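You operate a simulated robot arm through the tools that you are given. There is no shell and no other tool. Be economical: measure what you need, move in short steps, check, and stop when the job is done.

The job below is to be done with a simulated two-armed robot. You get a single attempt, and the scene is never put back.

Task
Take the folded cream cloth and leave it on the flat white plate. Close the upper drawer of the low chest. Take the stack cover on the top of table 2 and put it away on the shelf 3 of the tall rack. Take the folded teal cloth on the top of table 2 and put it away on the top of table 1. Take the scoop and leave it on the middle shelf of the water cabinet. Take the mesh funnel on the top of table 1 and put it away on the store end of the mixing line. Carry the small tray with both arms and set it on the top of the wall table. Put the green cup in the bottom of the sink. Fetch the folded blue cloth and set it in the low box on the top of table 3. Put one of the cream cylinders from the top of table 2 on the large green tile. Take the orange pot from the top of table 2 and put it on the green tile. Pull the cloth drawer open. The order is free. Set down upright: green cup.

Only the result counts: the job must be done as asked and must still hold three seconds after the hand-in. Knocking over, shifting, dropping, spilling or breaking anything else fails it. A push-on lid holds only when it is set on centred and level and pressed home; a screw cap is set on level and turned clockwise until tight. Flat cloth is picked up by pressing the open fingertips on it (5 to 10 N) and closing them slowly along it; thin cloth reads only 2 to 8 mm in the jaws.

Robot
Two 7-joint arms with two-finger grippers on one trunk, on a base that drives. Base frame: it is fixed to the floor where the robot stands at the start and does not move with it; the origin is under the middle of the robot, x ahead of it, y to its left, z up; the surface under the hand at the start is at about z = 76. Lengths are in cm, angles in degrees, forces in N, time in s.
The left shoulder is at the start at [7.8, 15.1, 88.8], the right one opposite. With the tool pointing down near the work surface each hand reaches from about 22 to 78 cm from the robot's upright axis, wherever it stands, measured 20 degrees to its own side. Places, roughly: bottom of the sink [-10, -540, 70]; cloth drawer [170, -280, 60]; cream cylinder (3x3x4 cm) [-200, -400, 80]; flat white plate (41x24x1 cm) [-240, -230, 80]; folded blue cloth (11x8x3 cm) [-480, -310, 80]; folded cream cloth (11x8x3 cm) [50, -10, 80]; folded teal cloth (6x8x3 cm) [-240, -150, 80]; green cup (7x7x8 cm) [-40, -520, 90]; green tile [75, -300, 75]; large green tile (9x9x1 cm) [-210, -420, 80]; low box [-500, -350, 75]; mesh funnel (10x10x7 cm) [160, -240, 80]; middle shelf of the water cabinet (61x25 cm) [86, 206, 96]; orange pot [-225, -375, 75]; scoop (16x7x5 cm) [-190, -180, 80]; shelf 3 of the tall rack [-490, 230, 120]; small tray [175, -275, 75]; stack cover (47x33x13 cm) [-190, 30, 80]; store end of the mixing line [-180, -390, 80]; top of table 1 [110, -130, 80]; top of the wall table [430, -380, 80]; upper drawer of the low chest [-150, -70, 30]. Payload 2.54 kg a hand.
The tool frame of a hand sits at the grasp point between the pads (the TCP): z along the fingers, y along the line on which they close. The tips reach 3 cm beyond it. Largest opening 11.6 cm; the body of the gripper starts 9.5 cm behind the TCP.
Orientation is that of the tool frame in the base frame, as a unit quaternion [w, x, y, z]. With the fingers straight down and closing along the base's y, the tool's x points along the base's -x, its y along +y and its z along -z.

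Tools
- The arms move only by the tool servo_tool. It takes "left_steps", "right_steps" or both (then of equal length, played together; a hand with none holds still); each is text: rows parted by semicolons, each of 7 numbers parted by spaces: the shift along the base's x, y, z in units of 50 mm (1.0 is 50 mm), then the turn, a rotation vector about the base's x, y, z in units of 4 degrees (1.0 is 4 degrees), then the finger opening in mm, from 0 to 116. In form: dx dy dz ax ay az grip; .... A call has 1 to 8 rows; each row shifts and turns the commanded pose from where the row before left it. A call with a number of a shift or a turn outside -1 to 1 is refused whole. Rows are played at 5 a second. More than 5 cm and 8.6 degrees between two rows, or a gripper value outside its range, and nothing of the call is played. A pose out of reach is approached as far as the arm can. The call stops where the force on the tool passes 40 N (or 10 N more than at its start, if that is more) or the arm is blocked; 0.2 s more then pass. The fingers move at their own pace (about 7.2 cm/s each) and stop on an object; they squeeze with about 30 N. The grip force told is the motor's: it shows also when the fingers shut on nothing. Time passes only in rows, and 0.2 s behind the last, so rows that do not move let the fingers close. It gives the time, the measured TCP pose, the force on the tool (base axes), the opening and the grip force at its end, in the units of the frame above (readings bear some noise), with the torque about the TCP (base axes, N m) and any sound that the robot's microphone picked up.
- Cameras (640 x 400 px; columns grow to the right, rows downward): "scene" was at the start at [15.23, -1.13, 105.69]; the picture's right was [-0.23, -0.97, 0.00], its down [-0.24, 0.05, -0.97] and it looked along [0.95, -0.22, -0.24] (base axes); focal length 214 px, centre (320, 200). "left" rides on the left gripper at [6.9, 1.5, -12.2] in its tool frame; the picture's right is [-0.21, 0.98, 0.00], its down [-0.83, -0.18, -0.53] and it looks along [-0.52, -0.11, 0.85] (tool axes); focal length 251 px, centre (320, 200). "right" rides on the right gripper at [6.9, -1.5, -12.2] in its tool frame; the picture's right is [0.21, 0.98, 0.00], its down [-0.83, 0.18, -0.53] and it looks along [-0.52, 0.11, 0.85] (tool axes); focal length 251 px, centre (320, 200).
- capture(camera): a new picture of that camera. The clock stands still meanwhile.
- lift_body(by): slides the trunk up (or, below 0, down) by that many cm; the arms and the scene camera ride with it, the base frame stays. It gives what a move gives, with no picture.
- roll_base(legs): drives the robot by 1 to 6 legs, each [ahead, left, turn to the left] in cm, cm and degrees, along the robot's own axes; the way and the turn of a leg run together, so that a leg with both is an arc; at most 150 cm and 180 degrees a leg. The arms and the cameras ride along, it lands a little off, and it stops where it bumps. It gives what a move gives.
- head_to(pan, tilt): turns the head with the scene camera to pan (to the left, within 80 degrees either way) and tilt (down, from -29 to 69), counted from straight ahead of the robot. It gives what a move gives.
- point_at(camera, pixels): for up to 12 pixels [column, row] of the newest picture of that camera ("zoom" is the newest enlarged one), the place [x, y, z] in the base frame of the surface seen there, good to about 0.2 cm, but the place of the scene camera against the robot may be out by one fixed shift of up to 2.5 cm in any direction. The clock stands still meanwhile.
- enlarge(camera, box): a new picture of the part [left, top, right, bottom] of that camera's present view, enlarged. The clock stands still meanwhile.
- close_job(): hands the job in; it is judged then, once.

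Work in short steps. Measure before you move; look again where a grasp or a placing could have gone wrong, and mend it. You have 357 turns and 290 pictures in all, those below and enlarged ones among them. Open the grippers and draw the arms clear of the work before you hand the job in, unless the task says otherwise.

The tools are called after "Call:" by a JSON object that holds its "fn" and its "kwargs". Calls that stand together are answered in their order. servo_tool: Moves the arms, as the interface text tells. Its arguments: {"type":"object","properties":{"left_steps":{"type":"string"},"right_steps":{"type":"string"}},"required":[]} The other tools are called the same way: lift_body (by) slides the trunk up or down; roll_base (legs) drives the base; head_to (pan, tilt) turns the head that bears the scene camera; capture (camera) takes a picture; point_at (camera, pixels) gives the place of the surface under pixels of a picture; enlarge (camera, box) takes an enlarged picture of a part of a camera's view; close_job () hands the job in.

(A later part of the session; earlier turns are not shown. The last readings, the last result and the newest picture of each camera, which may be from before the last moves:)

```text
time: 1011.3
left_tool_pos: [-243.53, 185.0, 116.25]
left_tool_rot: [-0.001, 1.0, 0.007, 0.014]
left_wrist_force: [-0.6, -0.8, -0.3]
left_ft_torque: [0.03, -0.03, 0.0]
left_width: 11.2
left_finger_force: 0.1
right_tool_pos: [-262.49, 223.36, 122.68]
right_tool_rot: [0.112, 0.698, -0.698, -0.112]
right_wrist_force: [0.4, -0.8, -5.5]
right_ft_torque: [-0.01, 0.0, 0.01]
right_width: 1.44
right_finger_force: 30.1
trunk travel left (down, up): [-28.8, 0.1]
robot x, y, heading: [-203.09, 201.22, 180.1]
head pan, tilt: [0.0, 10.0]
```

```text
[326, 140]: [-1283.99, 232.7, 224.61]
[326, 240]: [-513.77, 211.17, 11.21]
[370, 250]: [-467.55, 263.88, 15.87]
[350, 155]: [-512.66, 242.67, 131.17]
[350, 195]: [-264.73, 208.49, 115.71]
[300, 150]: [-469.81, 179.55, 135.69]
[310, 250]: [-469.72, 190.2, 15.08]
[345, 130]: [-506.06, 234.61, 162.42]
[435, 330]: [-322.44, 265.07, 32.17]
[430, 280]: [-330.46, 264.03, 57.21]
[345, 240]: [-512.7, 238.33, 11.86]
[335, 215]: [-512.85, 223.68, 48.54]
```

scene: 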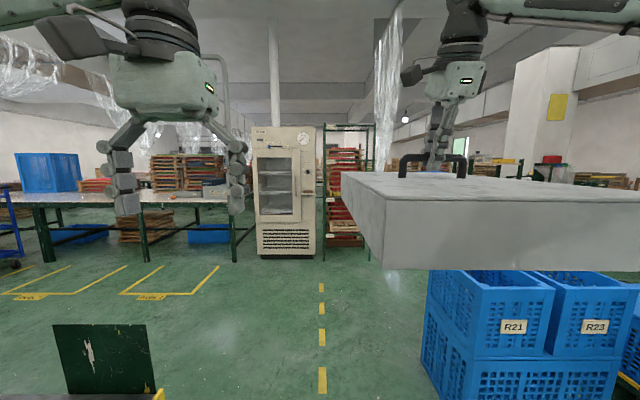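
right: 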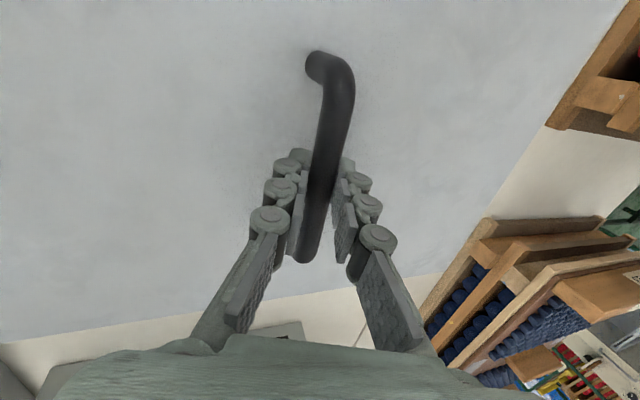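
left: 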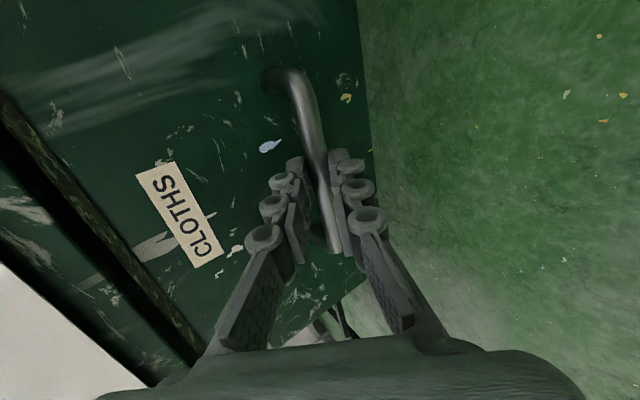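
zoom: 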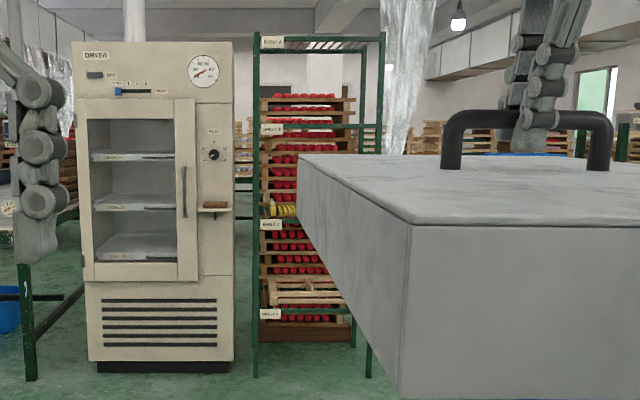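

Shelf spacing is ~46 cm, so the hand must be tilted more to fit under shelf 4. I test tilting the hand 27° further here, to see whether the hanging cover stays level.

Call:
{"fn": "servo_tool", "kwargs": {"right_steps": "0 0 0 0 1 0 0;0 0 0 0 1 0 0;0 0 0 0 1 0 0;0 0 0 0 1 0 0;0 0 0 0 1 0 0;0 0 0 0 1 0 0;0 0 0 0 0.8 0 0;0 0 0 0 0 0 0"}}

Call:
{"fn": "capture", "kwargs": {"camera": "scene"}}

```text
time: 1013.1
left_tool_pos: [-243.42, 185.0, 116.15]
left_tool_rot: [-0.003, 1.0, 0.006, 0.014]
left_wrist_force: [0.2, 0.2, -0.7]
left_ft_torque: [0.0, -0.01, 0.02]
left_width: 11.2
left_finger_force: 0.0
right_tool_pos: [-262.51, 223.43, 122.63]
right_tool_rot: [0.273, 0.653, -0.652, -0.272]
right_wrist_force: [-0.7, 0.9, -4.3]
right_ft_torque: [-0.02, -0.17, 0.03]
right_width: 1.46
right_finger_force: 29.7
trunk travel left (down, up): [-28.8, 0.1]
robot x, y, heading: [-203.14, 200.59, 180.0]
head pan, tilt: [0.0, 10.0]
```

```text
52 pictures are left
```

scene: 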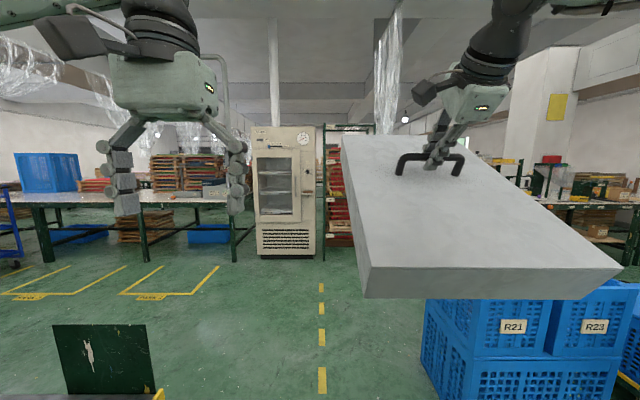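

The cover tilts with the hand, but pressing it flat on a table will level it in the grip. I turn to face the wooden table (−y) and look.

Call:
{"fn": "roll_base", "kwargs": {"legs": [[0, 0, 90]]}}

Call:
{"fn": "head_to", "kwargs": {"pan": 0, "tilt": 30}}

Call:
{"fn": "capture", "kwargs": {"camera": "scene"}}

```text
time: 1017.4
left_tool_pos: [-187.82, 160.08, 116.33]
left_tool_rot: [-0.012, 0.713, 0.701, 0.008]
left_wrist_force: [0.1, -0.1, 0.3]
left_ft_torque: [0.0, 0.02, -0.03]
left_width: 11.21
left_finger_force: 0.1
right_tool_pos: [-226.66, 141.96, 122.53]
right_tool_rot: [0.386, 0.922, -0.012, -0.004]
right_wrist_force: [-0.5, 0.5, -5.0]
right_ft_torque: [0.18, -0.01, -0.01]
right_width: 1.46
right_finger_force: 29.8
trunk travel left (down, up): [-28.8, 0.1]
robot x, y, heading: [-202.92, 201.11, -91.2]
head pan, tilt: [0.0, 10.0]
```

```text
time: 1018.2
left_tool_pos: [-187.8, 160.0, 116.31]
left_tool_rot: [-0.012, 0.712, 0.702, 0.008]
left_wrist_force: [-0.3, -0.4, -0.6]
left_ft_torque: [0.0, 0.02, -0.03]
left_width: 11.2
left_finger_force: 0.2
right_tool_pos: [-226.7, 142.05, 122.67]
right_tool_rot: [0.386, 0.923, -0.011, -0.005]
right_wrist_force: [-0.3, -0.1, -4.8]
right_ft_torque: [0.15, -0.05, -0.02]
right_width: 1.44
right_finger_force: 30.2
trunk travel left (down, up): [-28.8, 0.1]
robot x, y, heading: [-203.0, 201.13, -91.2]
head pan, tilt: [0.0, 30.0]
```

```text
51 pictures are left
```

scene: 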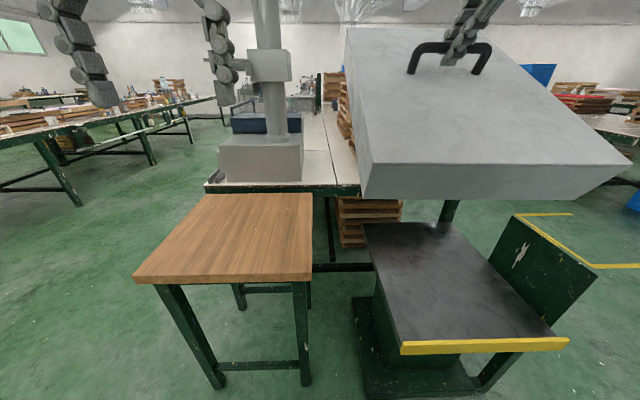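

The small wooden table is empty; I measure its top.

Call:
{"fn": "point_at", "kwargs": {"camera": "scene", "pixels": [[140, 275], [308, 276], [202, 198], [308, 196], [240, 235], [260, 160], [400, 345], [420, 260]]}}

```text
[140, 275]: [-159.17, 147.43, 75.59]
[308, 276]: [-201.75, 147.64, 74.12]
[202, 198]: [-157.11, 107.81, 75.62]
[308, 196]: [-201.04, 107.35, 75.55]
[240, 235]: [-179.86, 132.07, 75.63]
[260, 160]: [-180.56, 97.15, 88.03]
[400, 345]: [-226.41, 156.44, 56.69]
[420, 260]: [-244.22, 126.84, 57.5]
```

Table top: x −202…−157, y 107…147.5, z≈74. I shift over it and lower until the near edge touches, then on until it lies flat.

Call:
{"fn": "roll_base", "kwargs": {"legs": [[0, 0, 1.2], [0, 46, 0], [12, 0, 0]]}}

Call:
{"fn": "servo_tool", "kwargs": {"right_steps": "0 0 -0.9 0 0 0 0;0 0 -0.9 0 0 0 0;0 0 -0.9 0 0 0 0;0 0 -0.9 0 0 0 0;0 0 -0.9 0 0 0 0;0 0 0 0 0 0 0"}}

Call:
{"fn": "capture", "kwargs": {"camera": "scene"}}

```text
time: 1024.3
left_tool_pos: [-140.8, 148.29, 116.3]
left_tool_rot: [-0.012, 0.703, 0.711, 0.008]
left_wrist_force: [0.6, 0.2, 0.4]
left_ft_torque: [0.06, -0.02, -0.01]
left_width: 11.2
left_finger_force: 0.0
right_tool_pos: [-179.26, 129.31, 122.48]
right_tool_rot: [0.385, 0.923, 0.002, 0.001]
right_wrist_force: [0.0, -0.3, -5.8]
right_ft_torque: [0.14, 0.0, 0.02]
right_width: 1.45
right_finger_force: 29.5
trunk travel left (down, up): [-28.8, 0.1]
robot x, y, heading: [-156.53, 188.97, -89.9]
head pan, tilt: [0.0, 30.0]
```

```text
time: 1025.7
left_tool_pos: [-140.78, 148.43, 116.28]
left_tool_rot: [-0.012, 0.702, 0.712, 0.008]
left_wrist_force: [-0.8, 0.4, -0.4]
left_ft_torque: [-0.02, 0.01, -0.02]
left_width: 11.21
left_finger_force: 0.0
right_tool_pos: [-179.05, 129.34, 100.04]
right_tool_rot: [0.386, 0.922, 0.001, 0.002]
right_wrist_force: [0.0, 0.3, -5.3]
right_ft_torque: [0.1, -0.04, -0.02]
right_width: 1.43
right_finger_force: 30.5
trunk travel left (down, up): [-28.8, 0.1]
robot x, y, heading: [-157.03, 189.14, -89.8]
head pan, tilt: [0.0, 30.0]
```

```text
50 pictures are left
```

scene: 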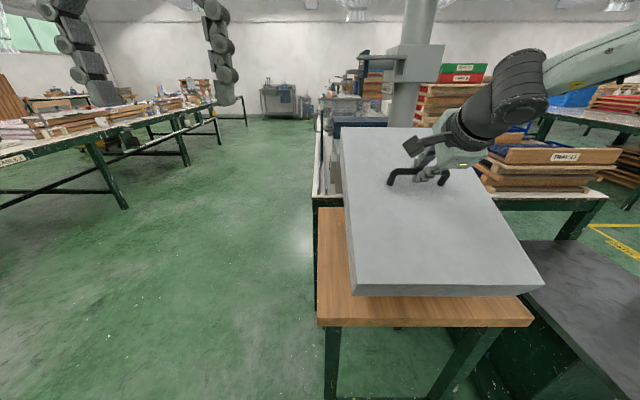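

Nearly at contact. I lower on slowly to flatten it.

Call:
{"fn": "servo_tool", "kwargs": {"right_steps": "0 0 -0.5 0 0 0 0;0 0 -0.5 0 0 0 0;0 0 -0.4 0 0 0 0;0 0 -0.4 0 0 0 0;0 0 -0.3 0 0 0 0;0 0 -0.25 0 0 0 0;0 0 -0.2 0 0 0 0;0 0 -0.15 0 0 0 0"}}

Call:
{"fn": "capture", "kwargs": {"camera": "scene"}}

```text
time: 1027.5
left_tool_pos: [-140.68, 148.62, 116.23]
left_tool_rot: [-0.011, 0.702, 0.712, 0.007]
left_wrist_force: [0.0, -0.6, 0.9]
left_ft_torque: [-0.03, 0.03, -0.02]
left_width: 11.2
left_finger_force: 0.1
right_tool_pos: [-179.25, 129.35, 86.71]
right_tool_rot: [0.387, 0.922, 0.001, 0.001]
right_wrist_force: [-0.3, -0.5, -0.1]
right_ft_torque: [0.0, 0.19, 0.11]
right_width: 1.49
right_finger_force: 30.2
trunk travel left (down, up): [-28.8, 0.1]
robot x, y, heading: [-156.78, 188.94, -90.0]
head pan, tilt: [0.0, 30.0]
```

```text
49 pictures are left
```

scene: 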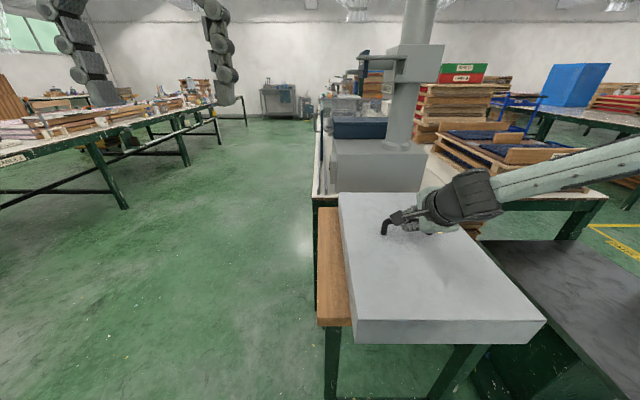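

Flat, with the hand tilted 45°. I lift it straight up and check that it stays level.

Call:
{"fn": "servo_tool", "kwargs": {"right_steps": "0 0 0.1 0 0 0 0;0 0 0.3 0 0 0 0;0 0 0.5 0 0 0 0;0 0 0.7 0 0 0 0;0 0 0.8 0 0 0 0;0 0 0.8 0 0 0 0;0 0 0.8 0 0 0 0;0 0 0.8 0 0 0 0"}}

Call:
{"fn": "servo_tool", "kwargs": {"right_steps": "0 0 0.8 0 0 0 0;0 0 0.8 0 0 0 0;0 0 0.8 0 0 0 0;0 0 0.8 0 0 0 0;0 0 0.6 0 0 0 0"}}

Call:
{"fn": "roll_base", "kwargs": {"legs": [[-12, 0, 0], [0, 0, -90]]}}

Call:
{"fn": "head_to", "kwargs": {"pan": -10, "tilt": 10}}

Call:
{"fn": "capture", "kwargs": {"camera": "scene"}}

```text
time: 1029.3
left_tool_pos: [-140.83, 148.48, 116.29]
left_tool_rot: [-0.012, 0.702, 0.712, 0.008]
left_wrist_force: [0.3, 0.1, 0.5]
left_ft_torque: [0.0, 0.04, -0.02]
left_width: 11.19
left_finger_force: 0.0
right_tool_pos: [-179.02, 129.39, 110.63]
right_tool_rot: [0.384, 0.923, 0.002, 0.001]
right_wrist_force: [-0.1, -0.8, -4.8]
right_ft_torque: [0.01, -0.02, -0.03]
right_width: 1.47
right_finger_force: 30.2
trunk travel left (down, up): [-28.8, 0.1]
robot x, y, heading: [-156.8, 189.03, -89.8]
head pan, tilt: [0.0, 30.0]
```

```text
time: 1030.5
left_tool_pos: [-140.92, 148.5, 116.32]
left_tool_rot: [-0.011, 0.702, 0.712, 0.008]
left_wrist_force: [-0.6, -0.4, -0.7]
left_ft_torque: [-0.01, -0.02, 0.03]
left_width: 11.22
left_finger_force: 0.2
right_tool_pos: [-179.25, 129.36, 129.47]
right_tool_rot: [0.385, 0.923, 0.002, 0.001]
right_wrist_force: [-0.2, -0.9, -4.5]
right_ft_torque: [0.03, -0.03, -0.01]
right_width: 1.5
right_finger_force: 29.9
trunk travel left (down, up): [-28.8, 0.1]
robot x, y, heading: [-156.98, 189.16, -89.9]
head pan, tilt: [0.0, 30.0]
```

```text
time: 1035.7
left_tool_pos: [-197.57, 185.1, 116.22]
left_tool_rot: [-0.003, 1.0, 0.006, 0.014]
left_wrist_force: [0.0, 0.6, 0.8]
left_ft_torque: [-0.02, 0.03, 0.01]
left_width: 11.23
left_finger_force: 0.0
right_tool_pos: [-216.62, 223.6, 129.52]
right_tool_rot: [0.273, 0.652, -0.652, -0.273]
right_wrist_force: [-0.1, -0.6, -4.1]
right_ft_torque: [0.01, -0.06, 0.0]
right_width: 1.45
right_finger_force: 30.2
trunk travel left (down, up): [-28.8, 0.1]
robot x, y, heading: [-157.12, 201.37, 179.8]
head pan, tilt: [0.0, 30.0]
```

```text
time: 1036.5
left_tool_pos: [-197.7, 185.17, 116.31]
left_tool_rot: [-0.002, 1.0, 0.006, 0.015]
left_wrist_force: [0.5, -0.9, 0.0]
left_ft_torque: [0.01, -0.01, -0.02]
left_width: 11.21
left_finger_force: 0.0
right_tool_pos: [-216.57, 223.6, 129.41]
right_tool_rot: [0.272, 0.653, -0.652, -0.272]
right_wrist_force: [0.2, -0.3, -5.4]
right_ft_torque: [-0.05, -0.05, -0.02]
right_width: 1.46
right_finger_force: 29.5
trunk travel left (down, up): [-28.8, 0.1]
robot x, y, heading: [-157.19, 201.08, 180.0]
head pan, tilt: [-10.0, 10.0]
```

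```text
48 pictures are left
```

scene: 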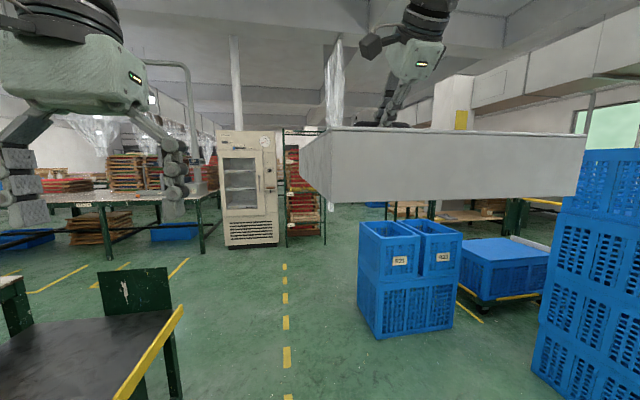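

Level. I drive toward the rack along y≈212.

Call:
{"fn": "roll_base", "kwargs": {"legs": [[0, -8, 0], [140, 0, 0]]}}

Call:
{"fn": "roll_base", "kwargs": {"legs": [[55, 0, 0]]}}

Call:
{"fn": "head_to", "kwargs": {"pan": -12, "tilt": 0}}

Call:
{"fn": "capture", "kwargs": {"camera": "scene"}}

Call:
{"fn": "capture", "kwargs": {"camera": "right"}}

```text
time: 1044.6
left_tool_pos: [-338.72, 193.78, 116.15]
left_tool_rot: [-0.003, 1.0, 0.003, 0.014]
left_wrist_force: [-0.4, 0.6, 0.3]
left_ft_torque: [0.03, 0.0, 0.0]
left_width: 11.22
left_finger_force: 0.0
right_tool_pos: [-357.64, 232.48, 129.33]
right_tool_rot: [-0.272, -0.651, 0.654, 0.273]
right_wrist_force: [-0.4, -0.6, -5.0]
right_ft_torque: [-0.03, -0.04, -0.02]
right_width: 1.48
right_finger_force: 30.0
trunk travel left (down, up): [-28.8, 0.1]
robot x, y, heading: [-297.96, 209.62, 179.4]
head pan, tilt: [-10.0, 10.0]
```

```text
time: 1047.7
left_tool_pos: [-392.92, 194.04, 116.26]
left_tool_rot: [-0.003, 1.0, 0.002, 0.015]
left_wrist_force: [-0.5, 0.3, -0.4]
left_ft_torque: [0.05, -0.01, -0.05]
left_width: 11.19
left_finger_force: 0.1
right_tool_pos: [-411.77, 232.74, 129.36]
right_tool_rot: [-0.272, -0.651, 0.654, 0.273]
right_wrist_force: [0.2, 0.7, -5.9]
right_ft_torque: [0.02, -0.03, 0.0]
right_width: 1.47
right_finger_force: 30.0
trunk travel left (down, up): [-28.8, 0.1]
robot x, y, heading: [-352.23, 209.87, 179.7]
head pan, tilt: [-10.0, 10.0]
```

```text
time: 1048.4
left_tool_pos: [-392.92, 194.08, 116.34]
left_tool_rot: [-0.003, 1.0, 0.004, 0.014]
left_wrist_force: [-0.2, 0.3, -0.2]
left_ft_torque: [0.01, 0.0, 0.03]
left_width: 11.21
left_finger_force: 0.0
right_tool_pos: [-411.75, 232.67, 129.5]
right_tool_rot: [-0.271, -0.651, 0.654, 0.274]
right_wrist_force: [0.8, 1.1, -5.4]
right_ft_torque: [-0.01, -0.07, 0.0]
right_width: 1.49
right_finger_force: 29.6
trunk travel left (down, up): [-28.8, 0.1]
robot x, y, heading: [-352.1, 209.99, 179.7]
head pan, tilt: [-12.0, 0.0]
```

```text
47 pictures are left
```

scene: 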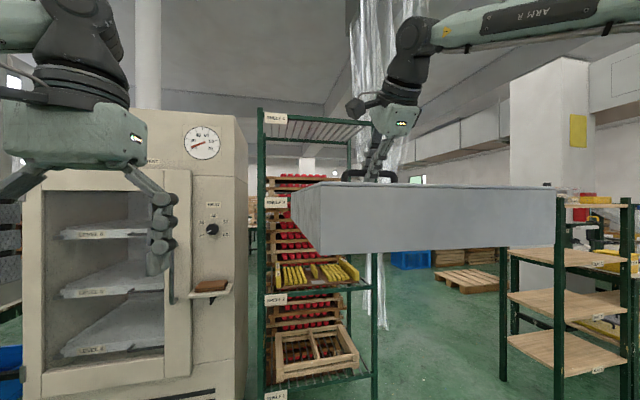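

```text
46 pictures are left
```

right: 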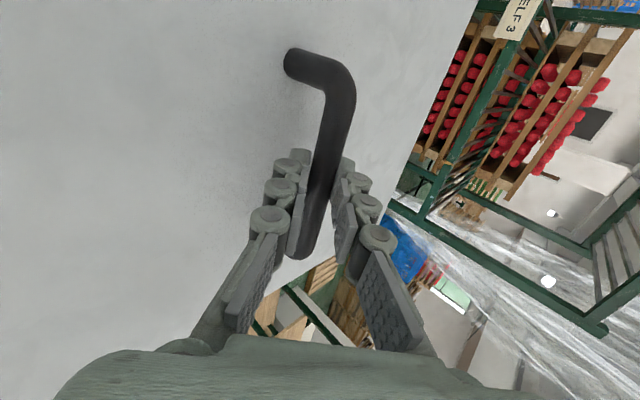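

I measure the rack posts and shelves 3 and 4.

Call:
{"fn": "point_at", "kwargs": {"camera": "scene", "pixels": [[261, 230], [373, 320], [276, 203], [276, 118], [275, 300], [320, 125], [262, 110], [345, 285], [300, 290], [350, 130], [245, 180]]}}

Call:
{"fn": "point_at", "kwargs": {"camera": "right", "pixels": [[520, 20], [480, 100], [590, 15], [430, 205], [520, 270], [610, 230], [445, 150]]}}

```text
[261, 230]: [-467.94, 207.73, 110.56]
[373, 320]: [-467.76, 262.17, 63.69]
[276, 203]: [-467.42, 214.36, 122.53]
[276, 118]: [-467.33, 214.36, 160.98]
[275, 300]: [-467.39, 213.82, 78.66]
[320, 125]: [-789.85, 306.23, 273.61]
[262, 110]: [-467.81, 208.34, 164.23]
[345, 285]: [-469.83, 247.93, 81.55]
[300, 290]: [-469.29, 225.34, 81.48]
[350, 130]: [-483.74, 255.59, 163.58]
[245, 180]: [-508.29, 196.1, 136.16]
```

```text
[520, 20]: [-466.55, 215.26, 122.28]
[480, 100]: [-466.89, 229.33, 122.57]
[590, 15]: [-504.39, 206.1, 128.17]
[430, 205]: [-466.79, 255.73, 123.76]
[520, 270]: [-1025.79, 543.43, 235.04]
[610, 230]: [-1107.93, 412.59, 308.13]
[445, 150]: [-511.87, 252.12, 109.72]
```

Shelf 3's bar top is z≈124.3, shelf 4's underside ≈157.5; rack y 208–262. I raise the cover to bar height ≈138, retract the left hand, and advance with the handle to x≈−476.

Call:
{"fn": "servo_tool", "kwargs": {"right_steps": "0 0 0.3 0 0 0 0;0 0 0.4 0 0 0 0;0 0 0.4 0 0 0 0;0 0 0.4 0 0 0 0;0 0 0.2 0 0 0 0;0 0 0 0 0 0 0", "left_steps": "0.6 0 0 0 0 0 112;0.6 0 0 0 0 0 60;0.6 0 0 0 0 0 40;0.6 0 0 0 0 0 20;0.3 0 0 0 0 0 0;0 0 0 0 0 0 0"}}

Call:
{"fn": "roll_base", "kwargs": {"legs": [[0, -2.3, 0], [30, 0, 0]]}}

Call:
{"fn": "capture", "kwargs": {"camera": "scene"}}

```text
time: 1049.8
left_tool_pos: [-379.56, 194.07, 116.24]
left_tool_rot: [-0.003, 1.0, 0.003, 0.014]
left_wrist_force: [0.1, -0.8, -0.2]
left_ft_torque: [-0.01, -0.02, 0.0]
left_width: 0.0
left_finger_force: 28.7
right_tool_pos: [-411.76, 232.75, 136.99]
right_tool_rot: [-0.272, -0.65, 0.655, 0.273]
right_wrist_force: [-0.7, -0.6, -4.7]
right_ft_torque: [-0.05, -0.08, 0.0]
right_width: 1.46
right_finger_force: 30.1
right hand out of reach, approached as far as the arm can: row 5
trunk travel left (down, up): [-28.8, 0.1]
robot x, y, heading: [-352.5, 210.04, 179.5]
head pan, tilt: [-12.0, 0.0]
```

```text
time: 1052.4
left_tool_pos: [-409.69, 196.52, 116.25]
left_tool_rot: [-0.002, 1.0, 0.003, 0.013]
left_wrist_force: [-0.1, -0.2, -0.9]
left_ft_torque: [0.01, -0.03, 0.02]
left_width: 0.0
left_finger_force: 28.6
right_tool_pos: [-442.0, 235.22, 136.77]
right_tool_rot: [-0.272, -0.651, 0.655, 0.272]
right_wrist_force: [-0.7, 0.4, -6.0]
right_ft_torque: [-0.01, -0.06, -0.01]
right_width: 1.45
right_finger_force: 30.4
trunk travel left (down, up): [-28.8, 0.1]
robot x, y, heading: [-382.34, 212.38, 179.7]
head pan, tilt: [-12.0, 0.0]
```

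```text
45 pictures are left
```

scene: 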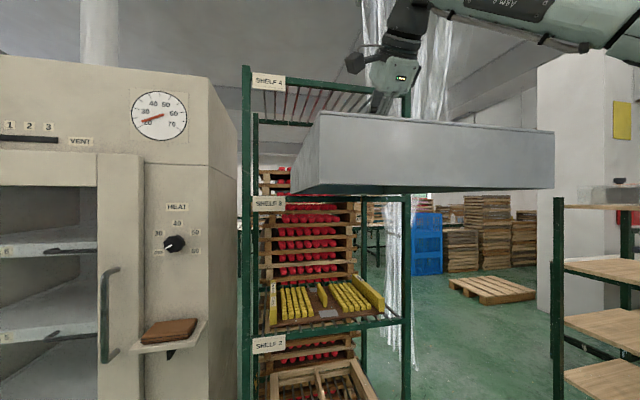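

Clearance over the bar is slim. I draw the hand back 9 cm and raise it 1.5 cm, then advance.

Call:
{"fn": "servo_tool", "kwargs": {"right_steps": "0.45 0 0 0 0 0 0;0.45 0 0 0 0 0 0;0.45 0 0.1 0 0 0 0;0.45 0 0.2 0 0 0 0;0 0 0.1 0 0 0 0;0 0 0 0 0 0 0"}}

Call:
{"fn": "roll_base", "kwargs": {"legs": [[18, 0, 0]]}}

Call:
{"fn": "head_to", "kwargs": {"pan": -15, "tilt": -8}}

Call:
{"fn": "capture", "kwargs": {"camera": "scene"}}

```text
time: 1053.8
left_tool_pos: [-409.72, 196.63, 116.23]
left_tool_rot: [-0.004, 1.0, 0.004, 0.013]
left_wrist_force: [-0.8, 0.8, -0.3]
left_ft_torque: [0.03, -0.01, -0.03]
left_width: 0.01
left_finger_force: 28.7
right_tool_pos: [-432.84, 235.1, 139.0]
right_tool_rot: [-0.272, -0.65, 0.655, 0.273]
right_wrist_force: [0.3, -0.3, -4.7]
right_ft_torque: [-0.05, -0.06, -0.01]
right_width: 1.45
right_finger_force: 30.0
trunk travel left (down, up): [-28.8, 0.1]
robot x, y, heading: [-382.53, 212.26, 179.5]
head pan, tilt: [-12.0, 0.0]
```

```text
time: 1055.3
left_tool_pos: [-427.46, 196.46, 116.15]
left_tool_rot: [-0.002, 1.0, 0.004, 0.013]
left_wrist_force: [-0.4, -0.1, 0.5]
left_ft_torque: [0.02, -0.06, 0.0]
left_width: 0.0
left_finger_force: 28.3
right_tool_pos: [-450.88, 235.01, 138.99]
right_tool_rot: [-0.273, -0.652, 0.653, 0.272]
right_wrist_force: [0.1, 0.5, -4.8]
right_ft_torque: [0.0, -0.09, -0.02]
right_width: 1.48
right_finger_force: 29.9
trunk travel left (down, up): [-28.8, 0.1]
robot x, y, heading: [-400.3, 212.5, 180.0]
head pan, tilt: [-12.0, 0.0]
```

```text
time: 1056.0
left_tool_pos: [-427.4, 196.61, 116.18]
left_tool_rot: [-0.002, 1.0, 0.005, 0.013]
left_wrist_force: [-0.3, -0.1, -0.7]
left_ft_torque: [-0.02, 0.03, 0.02]
left_width: 0.01
left_finger_force: 28.4
right_tool_pos: [-450.78, 235.1, 138.92]
right_tool_rot: [-0.273, -0.651, 0.654, 0.273]
right_wrist_force: [0.5, 0.5, -5.1]
right_ft_torque: [0.0, -0.04, 0.02]
right_width: 1.46
right_finger_force: 30.9
trunk travel left (down, up): [-28.8, 0.1]
robot x, y, heading: [-400.29, 212.35, 179.8]
head pan, tilt: [-15.0, -8.0]
```

```text
44 pictures are left
```

scene: 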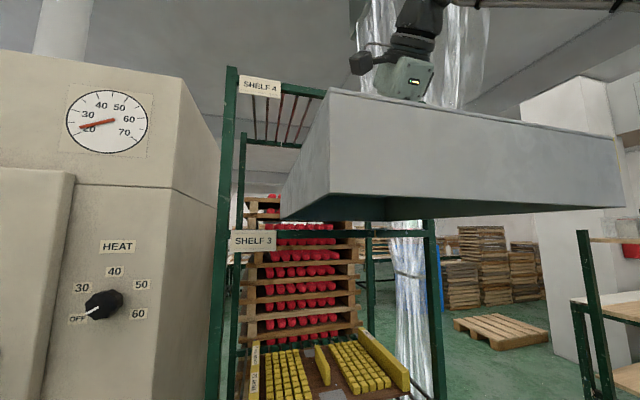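

The cover enters above shelf 3. I advance 21 cm more.

Call:
{"fn": "roll_base", "kwargs": {"legs": [[12, 0, 0]]}}

Call:
{"fn": "roll_base", "kwargs": {"legs": [[9, 0, 0]]}}

Call:
{"fn": "capture", "kwargs": {"camera": "scene"}}

```text
time: 1057.2
left_tool_pos: [-439.16, 196.52, 116.17]
left_tool_rot: [-0.003, 1.0, 0.005, 0.014]
left_wrist_force: [-0.6, 0.9, 0.1]
left_ft_torque: [0.02, -0.08, 0.02]
left_width: 0.0
left_finger_force: 28.6
right_tool_pos: [-462.65, 234.89, 138.94]
right_tool_rot: [-0.272, -0.652, 0.653, 0.271]
right_wrist_force: [-1.5, 1.3, -5.4]
right_ft_torque: [-0.01, -0.1, 0.01]
right_width: 1.45
right_finger_force: 29.6
trunk travel left (down, up): [-28.8, 0.1]
robot x, y, heading: [-411.92, 212.25, 179.7]
head pan, tilt: [-15.0, -8.0]
```

```text
time: 1058.3
left_tool_pos: [-448.2, 196.5, 116.22]
left_tool_rot: [-0.003, 1.0, 0.006, 0.014]
left_wrist_force: [-0.1, -0.4, -0.5]
left_ft_torque: [-0.01, -0.03, 0.01]
left_width: 0.01
left_finger_force: 28.3
right_tool_pos: [-471.75, 234.97, 138.95]
right_tool_rot: [-0.273, -0.652, 0.654, 0.271]
right_wrist_force: [-1.0, 0.7, -4.1]
right_ft_torque: [-0.05, -0.07, -0.01]
right_width: 1.45
right_finger_force: 29.8
trunk travel left (down, up): [-28.8, 0.1]
robot x, y, heading: [-420.95, 212.32, -179.8]
head pan, tilt: [-15.0, -8.0]
```

```text
43 pictures are left
```

scene: 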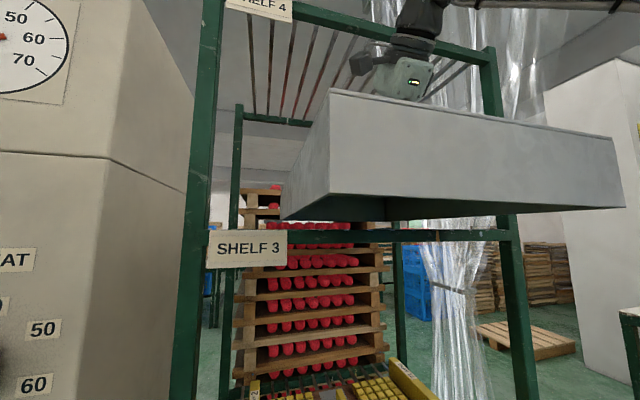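

I lower slowly until the cover rests on the shelf.

Call:
{"fn": "servo_tool", "kwargs": {"right_steps": "0 0 -0.12 0 0 0 0;0 0 -0.12 0 0 0 0;0 0 -0.12 0 0 0 0;0 0 -0.1 0 0 0 0;0 0 0 0 0 0 0"}}

Call:
{"fn": "capture", "kwargs": {"camera": "scene"}}

```text
time: 1059.5
left_tool_pos: [-448.09, 196.49, 116.2]
left_tool_rot: [-0.002, 1.0, 0.007, 0.014]
left_wrist_force: [-0.3, 0.3, 0.1]
left_ft_torque: [-0.01, 0.01, 0.02]
left_width: 0.03
left_finger_force: 28.6
right_tool_pos: [-471.73, 234.86, 136.67]
right_tool_rot: [0.274, 0.653, -0.652, -0.271]
right_wrist_force: [-0.5, 0.1, -2.9]
right_ft_torque: [0.18, -0.02, 0.06]
right_width: 1.45
right_finger_force: 29.5
trunk travel left (down, up): [-28.8, 0.1]
robot x, y, heading: [-420.97, 212.42, -180.0]
head pan, tilt: [-15.0, -8.0]
```

```text
42 pictures are left
```

scene: 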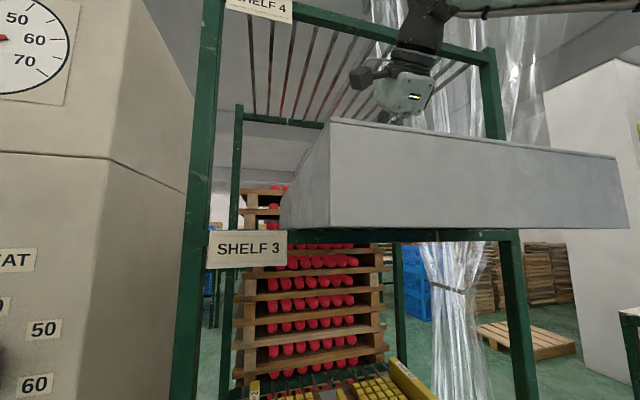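

It touches. I settle it 5 mm lower and slide it 5 cm further in with the base.

Call:
{"fn": "servo_tool", "kwargs": {"right_steps": "0 0 -0.06 0 0 0 0;0 0 -0.04 0 0 0 0;0 0 0 0 0 0 0"}}

Call:
{"fn": "roll_base", "kwargs": {"legs": [[5, 0, 0]]}}

Call:
{"fn": "capture", "kwargs": {"camera": "right"}}

```text
time: 1060.3
left_tool_pos: [-448.02, 196.45, 116.28]
left_tool_rot: [-0.004, 1.0, 0.006, 0.014]
left_wrist_force: [-0.7, 0.2, 0.4]
left_ft_torque: [0.01, 0.01, 0.01]
left_width: 0.01
left_finger_force: 28.3
right_tool_pos: [-471.67, 234.86, 136.62]
right_tool_rot: [-0.277, -0.65, 0.652, 0.275]
right_wrist_force: [-10.8, 1.5, 27.7]
right_ft_torque: [0.19, 0.36, 0.15]
right_width: 1.48
right_finger_force: 30.1
trunk travel left (down, up): [-28.8, 0.1]
robot x, y, heading: [-421.33, 212.16, -179.9]
head pan, tilt: [-15.0, -8.0]
```

```text
time: 1061.3
left_tool_pos: [-453.01, 196.41, 116.23]
left_tool_rot: [-0.004, 1.0, 0.006, 0.012]
left_wrist_force: [0.2, 0.0, -0.2]
left_ft_torque: [-0.01, 0.0, 0.0]
left_width: 0.0
left_finger_force: 28.3
right_tool_pos: [-476.73, 234.78, 136.31]
right_tool_rot: [-0.274, -0.651, 0.653, 0.273]
right_wrist_force: [-5.0, -0.4, 23.2]
right_ft_torque: [0.13, 0.22, -0.06]
right_width: 1.42
right_finger_force: 29.9
trunk travel left (down, up): [-28.8, 0.1]
robot x, y, heading: [-425.96, 212.88, -179.9]
head pan, tilt: [-15.0, -8.0]
```

```text
41 pictures are left
```

right: 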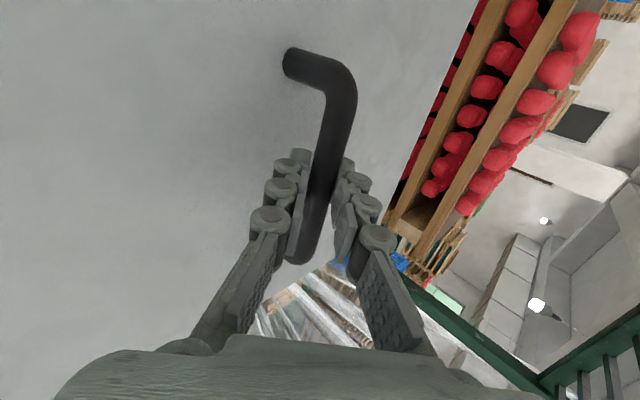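

It rests firmly on the shelf. I open the fingers and withdraw along the tool axis.

Call:
{"fn": "servo_tool", "kwargs": {"right_steps": "0 0 0.03 0 0 0 0;0 0 0 0 0 0 20;0 0 0 0 0 0 40;0 0 0 0 0 0 40;0.25 0 0.2 0 0 0 40;0.4 0 0.35 0 0 0 40;0.6 0 0.3 0 0 0 40;0.8 0 0 0 0 0 40"}}

Call:
{"fn": "capture", "kwargs": {"camera": "scene"}}

```text
time: 1063.1
left_tool_pos: [-453.04, 196.49, 116.19]
left_tool_rot: [-0.003, 1.0, 0.006, 0.012]
left_wrist_force: [0.7, 0.1, 0.4]
left_ft_torque: [0.0, 0.02, 0.02]
left_width: 0.0
left_finger_force: 28.4
right_tool_pos: [-466.33, 234.94, 140.75]
right_tool_rot: [-0.274, -0.652, 0.653, 0.273]
right_wrist_force: [0.9, 0.2, -0.4]
right_ft_torque: [-0.02, -0.02, 0.01]
right_width: 3.99
right_finger_force: 0.0
trunk travel left (down, up): [-28.8, 0.1]
robot x, y, heading: [-426.26, 212.68, -179.9]
head pan, tilt: [-15.0, -8.0]
```

```text
40 pictures are left
```

scene: 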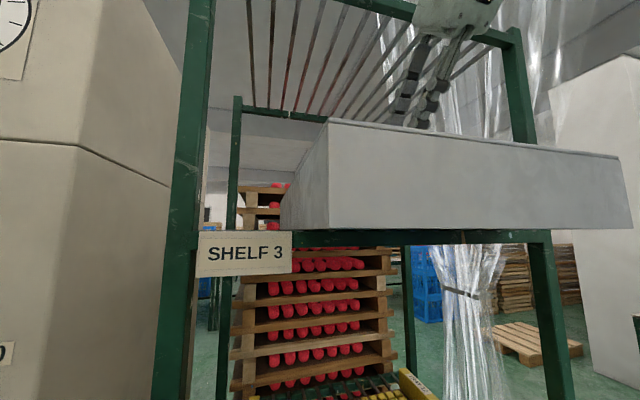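

The cover stays level on the shelf, with overhang in front. I back off, close the fingers at the height of its front face, and push it 9 cm further in.

Call:
{"fn": "roll_base", "kwargs": {"legs": [[-25, 0, 0]]}}

Call:
{"fn": "servo_tool", "kwargs": {"right_steps": "0 0 -0.5 0 0 0 20;0 0 -0.5 0 0 0 0;0 0 -0.5 0 0 0 0;0 0 -0.55 0 0 0 0;0 0 0 0 0 0 0"}}

Call:
{"fn": "capture", "kwargs": {"camera": "right"}}

```text
time: 1064.9
left_tool_pos: [-428.43, 196.59, 116.29]
left_tool_rot: [-0.002, 1.0, 0.005, 0.013]
left_wrist_force: [-0.9, -0.2, 0.8]
left_ft_torque: [-0.01, 0.04, 0.02]
left_width: 0.0
left_finger_force: 28.5
right_tool_pos: [-441.7, 235.0, 140.6]
right_tool_rot: [-0.273, -0.652, 0.653, 0.272]
right_wrist_force: [0.7, -0.1, 0.0]
right_ft_torque: [0.0, 0.04, -0.01]
right_width: 3.99
right_finger_force: 0.0
trunk travel left (down, up): [-28.8, 0.1]
robot x, y, heading: [-401.44, 212.27, 179.8]
head pan, tilt: [-15.0, -8.0]
```

```text
time: 1066.1
left_tool_pos: [-428.47, 196.43, 116.31]
left_tool_rot: [-0.002, 1.0, 0.006, 0.012]
left_wrist_force: [0.5, 0.0, -0.1]
left_ft_torque: [0.0, -0.02, 0.01]
left_width: 0.01
left_finger_force: 28.5
right_tool_pos: [-441.77, 234.95, 130.37]
right_tool_rot: [0.273, 0.653, -0.652, -0.272]
right_wrist_force: [-0.4, 0.2, -0.8]
right_ft_torque: [0.02, -0.02, 0.01]
right_width: 0.01
right_finger_force: 28.6
trunk travel left (down, up): [-28.8, 0.1]
robot x, y, heading: [-401.55, 212.43, 179.9]
head pan, tilt: [-15.0, -8.0]
```

```text
39 pictures are left
```

right: 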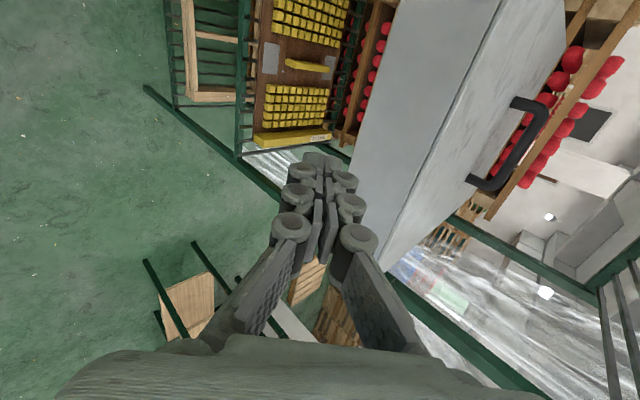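

Call:
{"fn": "point_at", "kwargs": {"camera": "right", "pixels": [[420, 100], [400, 160], [460, 110], [390, 40], [520, 150]]}}

Call:
{"fn": "roll_base", "kwargs": {"legs": [[17, 0, 0]]}}

Call:
{"fn": "capture", "kwargs": {"camera": "scene"}}

```text
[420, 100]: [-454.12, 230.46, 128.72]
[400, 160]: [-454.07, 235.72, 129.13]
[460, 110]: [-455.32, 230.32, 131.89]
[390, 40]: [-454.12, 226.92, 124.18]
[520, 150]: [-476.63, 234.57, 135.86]
```

```text
time: 1067.5
left_tool_pos: [-445.48, 196.46, 116.29]
left_tool_rot: [-0.003, 1.0, 0.004, 0.013]
left_wrist_force: [-1.1, -0.3, -0.6]
left_ft_torque: [-0.04, -0.02, 0.03]
left_width: 0.0
left_finger_force: 28.6
right_tool_pos: [-458.69, 235.04, 130.38]
right_tool_rot: [-0.273, -0.651, 0.654, 0.272]
right_wrist_force: [-1.0, 0.1, -0.2]
right_ft_torque: [0.04, -0.03, -0.04]
right_width: 0.02
right_finger_force: 28.8
trunk travel left (down, up): [-28.8, 0.1]
robot x, y, heading: [-417.99, 212.45, 179.6]
head pan, tilt: [-15.0, -8.0]
```

```text
38 pictures are left
```

scene: 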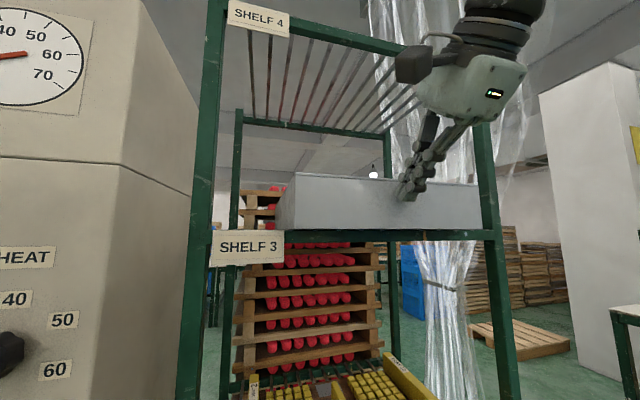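

The cover is well on shelf 3 now (front face x≈−461). I back off, restore the right hand to upright standard orientation, and head for the teal cloth down the far aisle.

Call:
{"fn": "roll_base", "kwargs": {"legs": [[-68, 0, 0]]}}

Call:
{"fn": "servo_tool", "kwargs": {"right_steps": "0.2 0 -0.4 0 -1 0 0;0.2 0 -0.4 0 -1 0 0;0.2 0 -0.4 0 -1 0 0;0.2 0 -0.4 0 -1 0 0;0.2 0 -0.4 0 -1 0 0;0 0 -0.4 0 -1 0 0;0 0 -0.4 0 -1 0 0;0 0 -0.4 0 -1 0 0"}}

Call:
{"fn": "servo_tool", "kwargs": {"right_steps": "0 0 -0.3 0 -1 0 40;0 0 0 0 -1 0 60;0 0 0 0 -1 0 80;0 0 0 0 -0.4 0 100;0 0 0 0 0 1 100;0 0 0 0 0 1 100;0 0 0 0 0 1 100;0 0 0 0 0 1 100"}}

Call:
{"fn": "servo_tool", "kwargs": {"right_steps": "0 0 0 0 0 1 100;0 0 0 0 0 1 100;0 0 0 0 0 1 100;0 0 0 0 0 1 100;0 0 0 0 0 1 100;0 0 0 0 0 1 100;0 0 0 0 0 1 100;0 0 0 0 0 1 100"}}

Call:
{"fn": "servo_tool", "kwargs": {"right_steps": "0 0 0 0 0 1 100;0 0 0 0 0 1 100;0 0 0 0 0 1 100;0 0 0 0 0 1 100;0 0 0 0 0 1 100;0 0 0 0 0 1 100;0 0 0 0 0 1 100;0 0 0 0 0 1 100"}}

Call:
{"fn": "servo_tool", "kwargs": {"right_steps": "0 0 0 0 0 1 100;0 0 0 0 0 1 100;0 0 0 0 0 0.5 100;0 0 0 0 0 0 100"}}

Call:
{"fn": "roll_base", "kwargs": {"legs": [[0, 0, 90.3], [120, 0, 0]]}}

Call:
{"fn": "head_to", "kwargs": {"pan": 0, "tilt": 15}}

Call:
{"fn": "capture", "kwargs": {"camera": "scene"}}

```text
time: 1071.2
left_tool_pos: [-378.22, 196.46, 116.3]
left_tool_rot: [-0.003, 1.0, 0.0, 0.013]
left_wrist_force: [-0.9, 0.0, -0.8]
left_ft_torque: [0.0, 0.04, -0.01]
left_width: 0.0
left_finger_force: 28.6
right_tool_pos: [-391.03, 235.04, 130.51]
right_tool_rot: [-0.272, -0.647, 0.657, 0.274]
right_wrist_force: [0.0, -0.2, 0.3]
right_ft_torque: [0.01, 0.01, 0.02]
right_width: 0.0
right_finger_force: 28.7
trunk travel left (down, up): [-28.8, 0.1]
robot x, y, heading: [-350.93, 212.22, 178.6]
head pan, tilt: [-15.0, -8.0]
```

```text
time: 1073.0
left_tool_pos: [-378.35, 196.38, 116.27]
left_tool_rot: [-0.003, 1.0, -0.001, 0.013]
left_wrist_force: [-0.2, 0.1, 0.1]
left_ft_torque: [-0.02, 0.0, -0.02]
left_width: 0.02
left_finger_force: 28.9
right_tool_pos: [-386.18, 234.82, 114.5]
right_tool_rot: [-0.079, -0.698, 0.707, 0.084]
right_wrist_force: [0.4, -0.4, -0.3]
right_ft_torque: [0.04, -0.03, 0.01]
right_width: 0.0
right_finger_force: 28.5
trunk travel left (down, up): [-28.8, 0.1]
robot x, y, heading: [-350.92, 211.85, 179.0]
head pan, tilt: [-15.0, -8.0]
```

```text
time: 1074.8
left_tool_pos: [-378.17, 196.38, 116.19]
left_tool_rot: [-0.001, 1.0, -0.001, 0.013]
left_wrist_force: [0.3, 0.1, -0.3]
left_ft_torque: [-0.01, 0.0, 0.03]
left_width: 0.0
left_finger_force: 28.4
right_tool_pos: [-386.1, 235.01, 112.97]
right_tool_rot: [-0.003, 0.795, -0.606, -0.003]
right_wrist_force: [-0.4, -0.6, 0.4]
right_ft_torque: [0.0, -0.02, 0.02]
right_width: 10.01
right_finger_force: 0.0
trunk travel left (down, up): [-28.8, 0.1]
robot x, y, heading: [-351.25, 212.05, 179.3]
head pan, tilt: [-15.0, -8.0]
```

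```text
time: 1076.7
left_tool_pos: [-378.16, 196.26, 116.26]
left_tool_rot: [-0.003, 1.0, -0.001, 0.013]
left_wrist_force: [-0.2, 0.3, 0.5]
left_ft_torque: [-0.01, 0.02, -0.02]
left_width: 0.0
left_finger_force: 28.4
right_tool_pos: [-386.11, 235.01, 112.91]
right_tool_rot: [-0.003, 0.932, -0.362, -0.004]
right_wrist_force: [0.3, -0.7, 0.3]
right_ft_torque: [0.0, 0.02, 0.01]
right_width: 9.98
right_finger_force: 0.2
trunk travel left (down, up): [-28.8, 0.1]
robot x, y, heading: [-350.82, 212.01, 179.3]
head pan, tilt: [-15.0, -8.0]
```

```text
time: 1078.5
left_tool_pos: [-378.21, 196.28, 116.26]
left_tool_rot: [-0.003, 1.0, 0.0, 0.013]
left_wrist_force: [-0.2, 0.1, 0.8]
left_ft_torque: [0.01, 0.03, 0.0]
left_width: 0.0
left_finger_force: 28.5
right_tool_pos: [-386.09, 235.05, 112.94]
right_tool_rot: [-0.002, 0.996, -0.093, -0.004]
right_wrist_force: [-0.6, 0.8, -0.4]
right_ft_torque: [0.01, 0.02, 0.02]
right_width: 10.01
right_finger_force: 0.0
trunk travel left (down, up): [-28.8, 0.1]
robot x, y, heading: [-350.97, 211.98, 179.4]
head pan, tilt: [-15.0, -8.0]
```

```text
time: 1079.5
left_tool_pos: [-378.28, 196.44, 116.17]
left_tool_rot: [-0.003, 1.0, -0.001, 0.013]
left_wrist_force: [0.0, 0.6, -1.0]
left_ft_torque: [0.04, 0.02, 0.0]
left_width: 0.01
left_finger_force: 28.6
right_tool_pos: [-386.07, 235.06, 112.86]
right_tool_rot: [-0.002, 1.0, -0.006, -0.005]
right_wrist_force: [0.9, -0.6, 0.8]
right_ft_torque: [0.03, -0.01, 0.03]
right_width: 9.97
right_finger_force: 0.0
trunk travel left (down, up): [-28.8, 0.1]
robot x, y, heading: [-350.85, 211.83, 179.2]
head pan, tilt: [-15.0, -8.0]
```

```text
time: 1089.4
left_tool_pos: [-337.43, 65.66, 116.2]
left_tool_rot: [-0.011, 0.707, 0.708, 0.008]
left_wrist_force: [0.5, 0.6, 0.7]
left_ft_torque: [0.0, 0.0, 0.0]
left_width: 0.0
left_finger_force: 28.7
right_tool_pos: [-375.88, 57.51, 112.93]
right_tool_rot: [0.002, 0.71, 0.705, -0.004]
right_wrist_force: [0.1, -0.1, -0.1]
right_ft_torque: [-0.01, -0.03, 0.03]
right_width: 10.02
right_finger_force: 0.1
trunk travel left (down, up): [-28.8, 0.1]
robot x, y, heading: [-352.98, 92.8, -90.6]
head pan, tilt: [-15.0, -8.0]
```

```text
time: 1090.3
left_tool_pos: [-337.36, 65.54, 116.35]
left_tool_rot: [-0.011, 0.706, 0.708, 0.007]
left_wrist_force: [0.4, 0.1, 1.1]
left_ft_torque: [0.0, 0.03, 0.01]
left_width: 0.02
left_finger_force: 28.4
right_tool_pos: [-375.94, 57.54, 112.98]
right_tool_rot: [0.002, 0.71, 0.705, -0.004]
right_wrist_force: [-0.7, 0.6, -0.5]
right_ft_torque: [0.02, -0.01, -0.03]
right_width: 9.99
right_finger_force: 0.0
trunk travel left (down, up): [-28.8, 0.1]
robot x, y, heading: [-353.07, 93.19, -90.5]
head pan, tilt: [0.0, 15.0]
```

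```text
37 pictures are left
```

scene: 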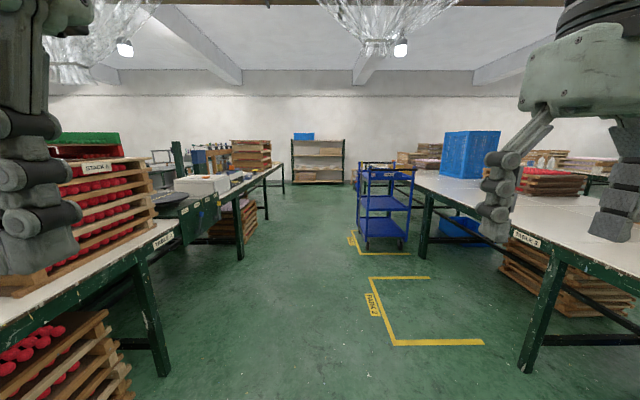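

I measure the aisle's edges.

Call:
{"fn": "point_at", "kwargs": {"camera": "scene", "pixels": [[425, 190], [545, 255], [165, 240], [362, 240], [410, 240], [225, 200], [150, 210], [245, 185]]}}

Call:
{"fn": "roll_base", "kwargs": {"legs": [[0, 8, 0.5], [110, 0, 0]]}}

Call:
{"fn": "roll_base", "kwargs": {"legs": [[118, 0, 0]]}}

```text
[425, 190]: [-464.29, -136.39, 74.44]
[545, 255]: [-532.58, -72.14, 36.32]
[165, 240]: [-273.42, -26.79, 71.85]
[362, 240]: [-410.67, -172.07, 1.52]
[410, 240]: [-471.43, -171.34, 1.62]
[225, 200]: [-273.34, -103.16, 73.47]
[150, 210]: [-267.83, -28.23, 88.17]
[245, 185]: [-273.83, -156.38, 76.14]
```

```text
time: 1096.9
left_tool_pos: [-327.55, -43.08, 116.39]
left_tool_rot: [-0.011, 0.696, 0.718, 0.007]
left_wrist_force: [-0.7, -0.7, 1.1]
left_ft_torque: [0.03, -0.02, -0.02]
left_width: 0.0
left_finger_force: 28.5
right_tool_pos: [-366.01, -52.22, 112.91]
right_tool_rot: [0.001, 0.699, 0.715, -0.004]
right_wrist_force: [0.7, 0.0, 0.7]
right_ft_torque: [-0.04, 0.01, -0.03]
right_width: 10.0
right_finger_force: 0.0
trunk travel left (down, up): [-28.8, 0.1]
robot x, y, heading: [-344.02, -16.23, -88.8]
head pan, tilt: [0.0, 15.0]
```

```text
time: 1102.9
left_tool_pos: [-325.37, -162.2, 116.25]
left_tool_rot: [-0.011, 0.696, 0.718, 0.007]
left_wrist_force: [0.5, -0.1, 0.0]
left_ft_torque: [-0.02, 0.02, -0.01]
left_width: 0.01
left_finger_force: 29.0
right_tool_pos: [-363.77, -171.42, 113.04]
right_tool_rot: [0.001, 0.7, 0.714, -0.004]
right_wrist_force: [0.2, 0.3, 0.2]
right_ft_torque: [0.01, -0.01, 0.04]
right_width: 10.01
right_finger_force: 0.1
trunk travel left (down, up): [-28.8, 0.1]
robot x, y, heading: [-342.07, -135.62, -89.0]
head pan, tilt: [0.0, 15.0]
```

I turn to face table 2, lower the trunk 11 cm, and drive up with the right hand toward the cloth.

Call:
{"fn": "roll_base", "kwargs": {"legs": [[0, 0, 89]]}}

Call:
{"fn": "lift_body", "kwargs": {"by": -9}}

Call:
{"fn": "roll_base", "kwargs": {"legs": [[37, 0, 0]]}}

Call:
{"fn": "servo_tool", "kwargs": {"right_steps": "0.7 0.1 0 0 0 0 100;0.7 0.2 0 0 0 0 100;0.7 0.2 0 0 0 0 100;0.7 0.2 0 0 0 0 100;0.7 0.2 0 0 0 0 100;0.7 0.1 0 0 0 0 100;0.6 0 -0.2 0 0 0 100;0 0 0 0 0 0 100"}}

Call:
{"fn": "capture", "kwargs": {"camera": "right"}}

```text
time: 1107.1
left_tool_pos: [-314.08, -120.44, 116.13]
left_tool_rot: [-0.013, 0.013, 1.0, -0.002]
left_wrist_force: [0.5, -0.2, 0.3]
left_ft_torque: [0.01, -0.03, 0.03]
left_width: 0.01
left_finger_force: 29.1
right_tool_pos: [-307.2, -159.4, 112.93]
right_tool_rot: [0.004, 0.018, 1.0, -0.002]
right_wrist_force: [-0.2, -0.8, 0.2]
right_ft_torque: [0.01, -0.01, 0.0]
right_width: 10.0
right_finger_force: 0.0
trunk travel left (down, up): [-28.8, 0.1]
robot x, y, heading: [-342.27, -135.71, -2.2]
head pan, tilt: [0.0, 15.0]
```

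```text
time: 1108.4
left_tool_pos: [-314.18, -120.55, 107.18]
left_tool_rot: [-0.013, 0.013, 1.0, -0.001]
left_wrist_force: [0.4, 0.4, 0.5]
left_ft_torque: [-0.01, -0.03, 0.01]
left_width: 0.0
left_finger_force: 28.5
right_tool_pos: [-307.26, -159.35, 103.92]
right_tool_rot: [0.004, 0.017, 1.0, -0.002]
right_wrist_force: [1.0, -0.3, 0.6]
right_ft_torque: [-0.01, 0.01, -0.03]
right_width: 9.99
right_finger_force: 0.1
trunk travel left (down, up): [-19.8, 9.1]
robot x, y, heading: [-341.46, -135.77, -2.4]
head pan, tilt: [0.0, 15.0]
```

```text
time: 1110.7
left_tool_pos: [-278.07, -121.52, 107.23]
left_tool_rot: [-0.014, 0.01, 1.0, -0.002]
left_wrist_force: [1.1, 0.3, 0.6]
left_ft_torque: [0.0, 0.0, -0.02]
left_width: 0.01
left_finger_force: 28.7
right_tool_pos: [-270.82, -160.27, 103.87]
right_tool_rot: [0.004, 0.014, 1.0, -0.002]
right_wrist_force: [0.9, -0.3, -0.3]
right_ft_torque: [-0.01, 0.06, -0.03]
right_width: 10.01
right_finger_force: 0.1
trunk travel left (down, up): [-19.8, 9.1]
robot x, y, heading: [-305.53, -137.02, -1.5]
head pan, tilt: [0.0, 15.0]
```

```text
time: 1112.5
left_tool_pos: [-278.13, -121.55, 107.31]
left_tool_rot: [-0.013, 0.009, 1.0, -0.003]
left_wrist_force: [0.0, -0.1, 0.0]
left_ft_torque: [0.01, 0.03, -0.01]
left_width: 0.0
left_finger_force: 28.2
right_tool_pos: [-248.74, -157.29, 102.08]
right_tool_rot: [0.004, 0.015, 1.0, -0.001]
right_wrist_force: [-0.2, 0.2, -0.1]
right_ft_torque: [0.01, 0.02, -0.01]
right_width: 9.96
right_finger_force: 0.2
right hand out of reach, approached as far as the arm can: row 6, 7
trunk travel left (down, up): [-19.8, 9.1]
robot x, y, heading: [-305.82, -136.71, -1.9]
head pan, tilt: [0.0, 15.0]
```

```text
36 pictures are left
```

right: 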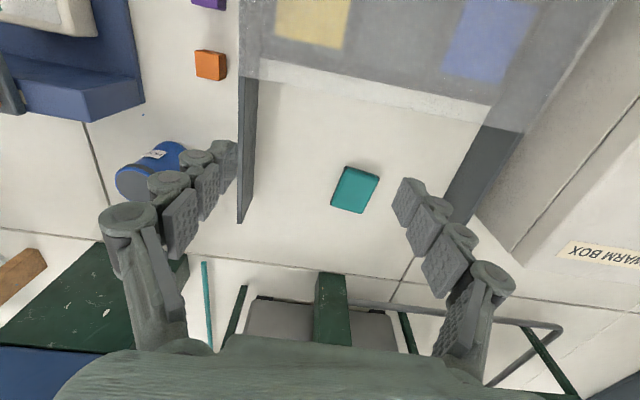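

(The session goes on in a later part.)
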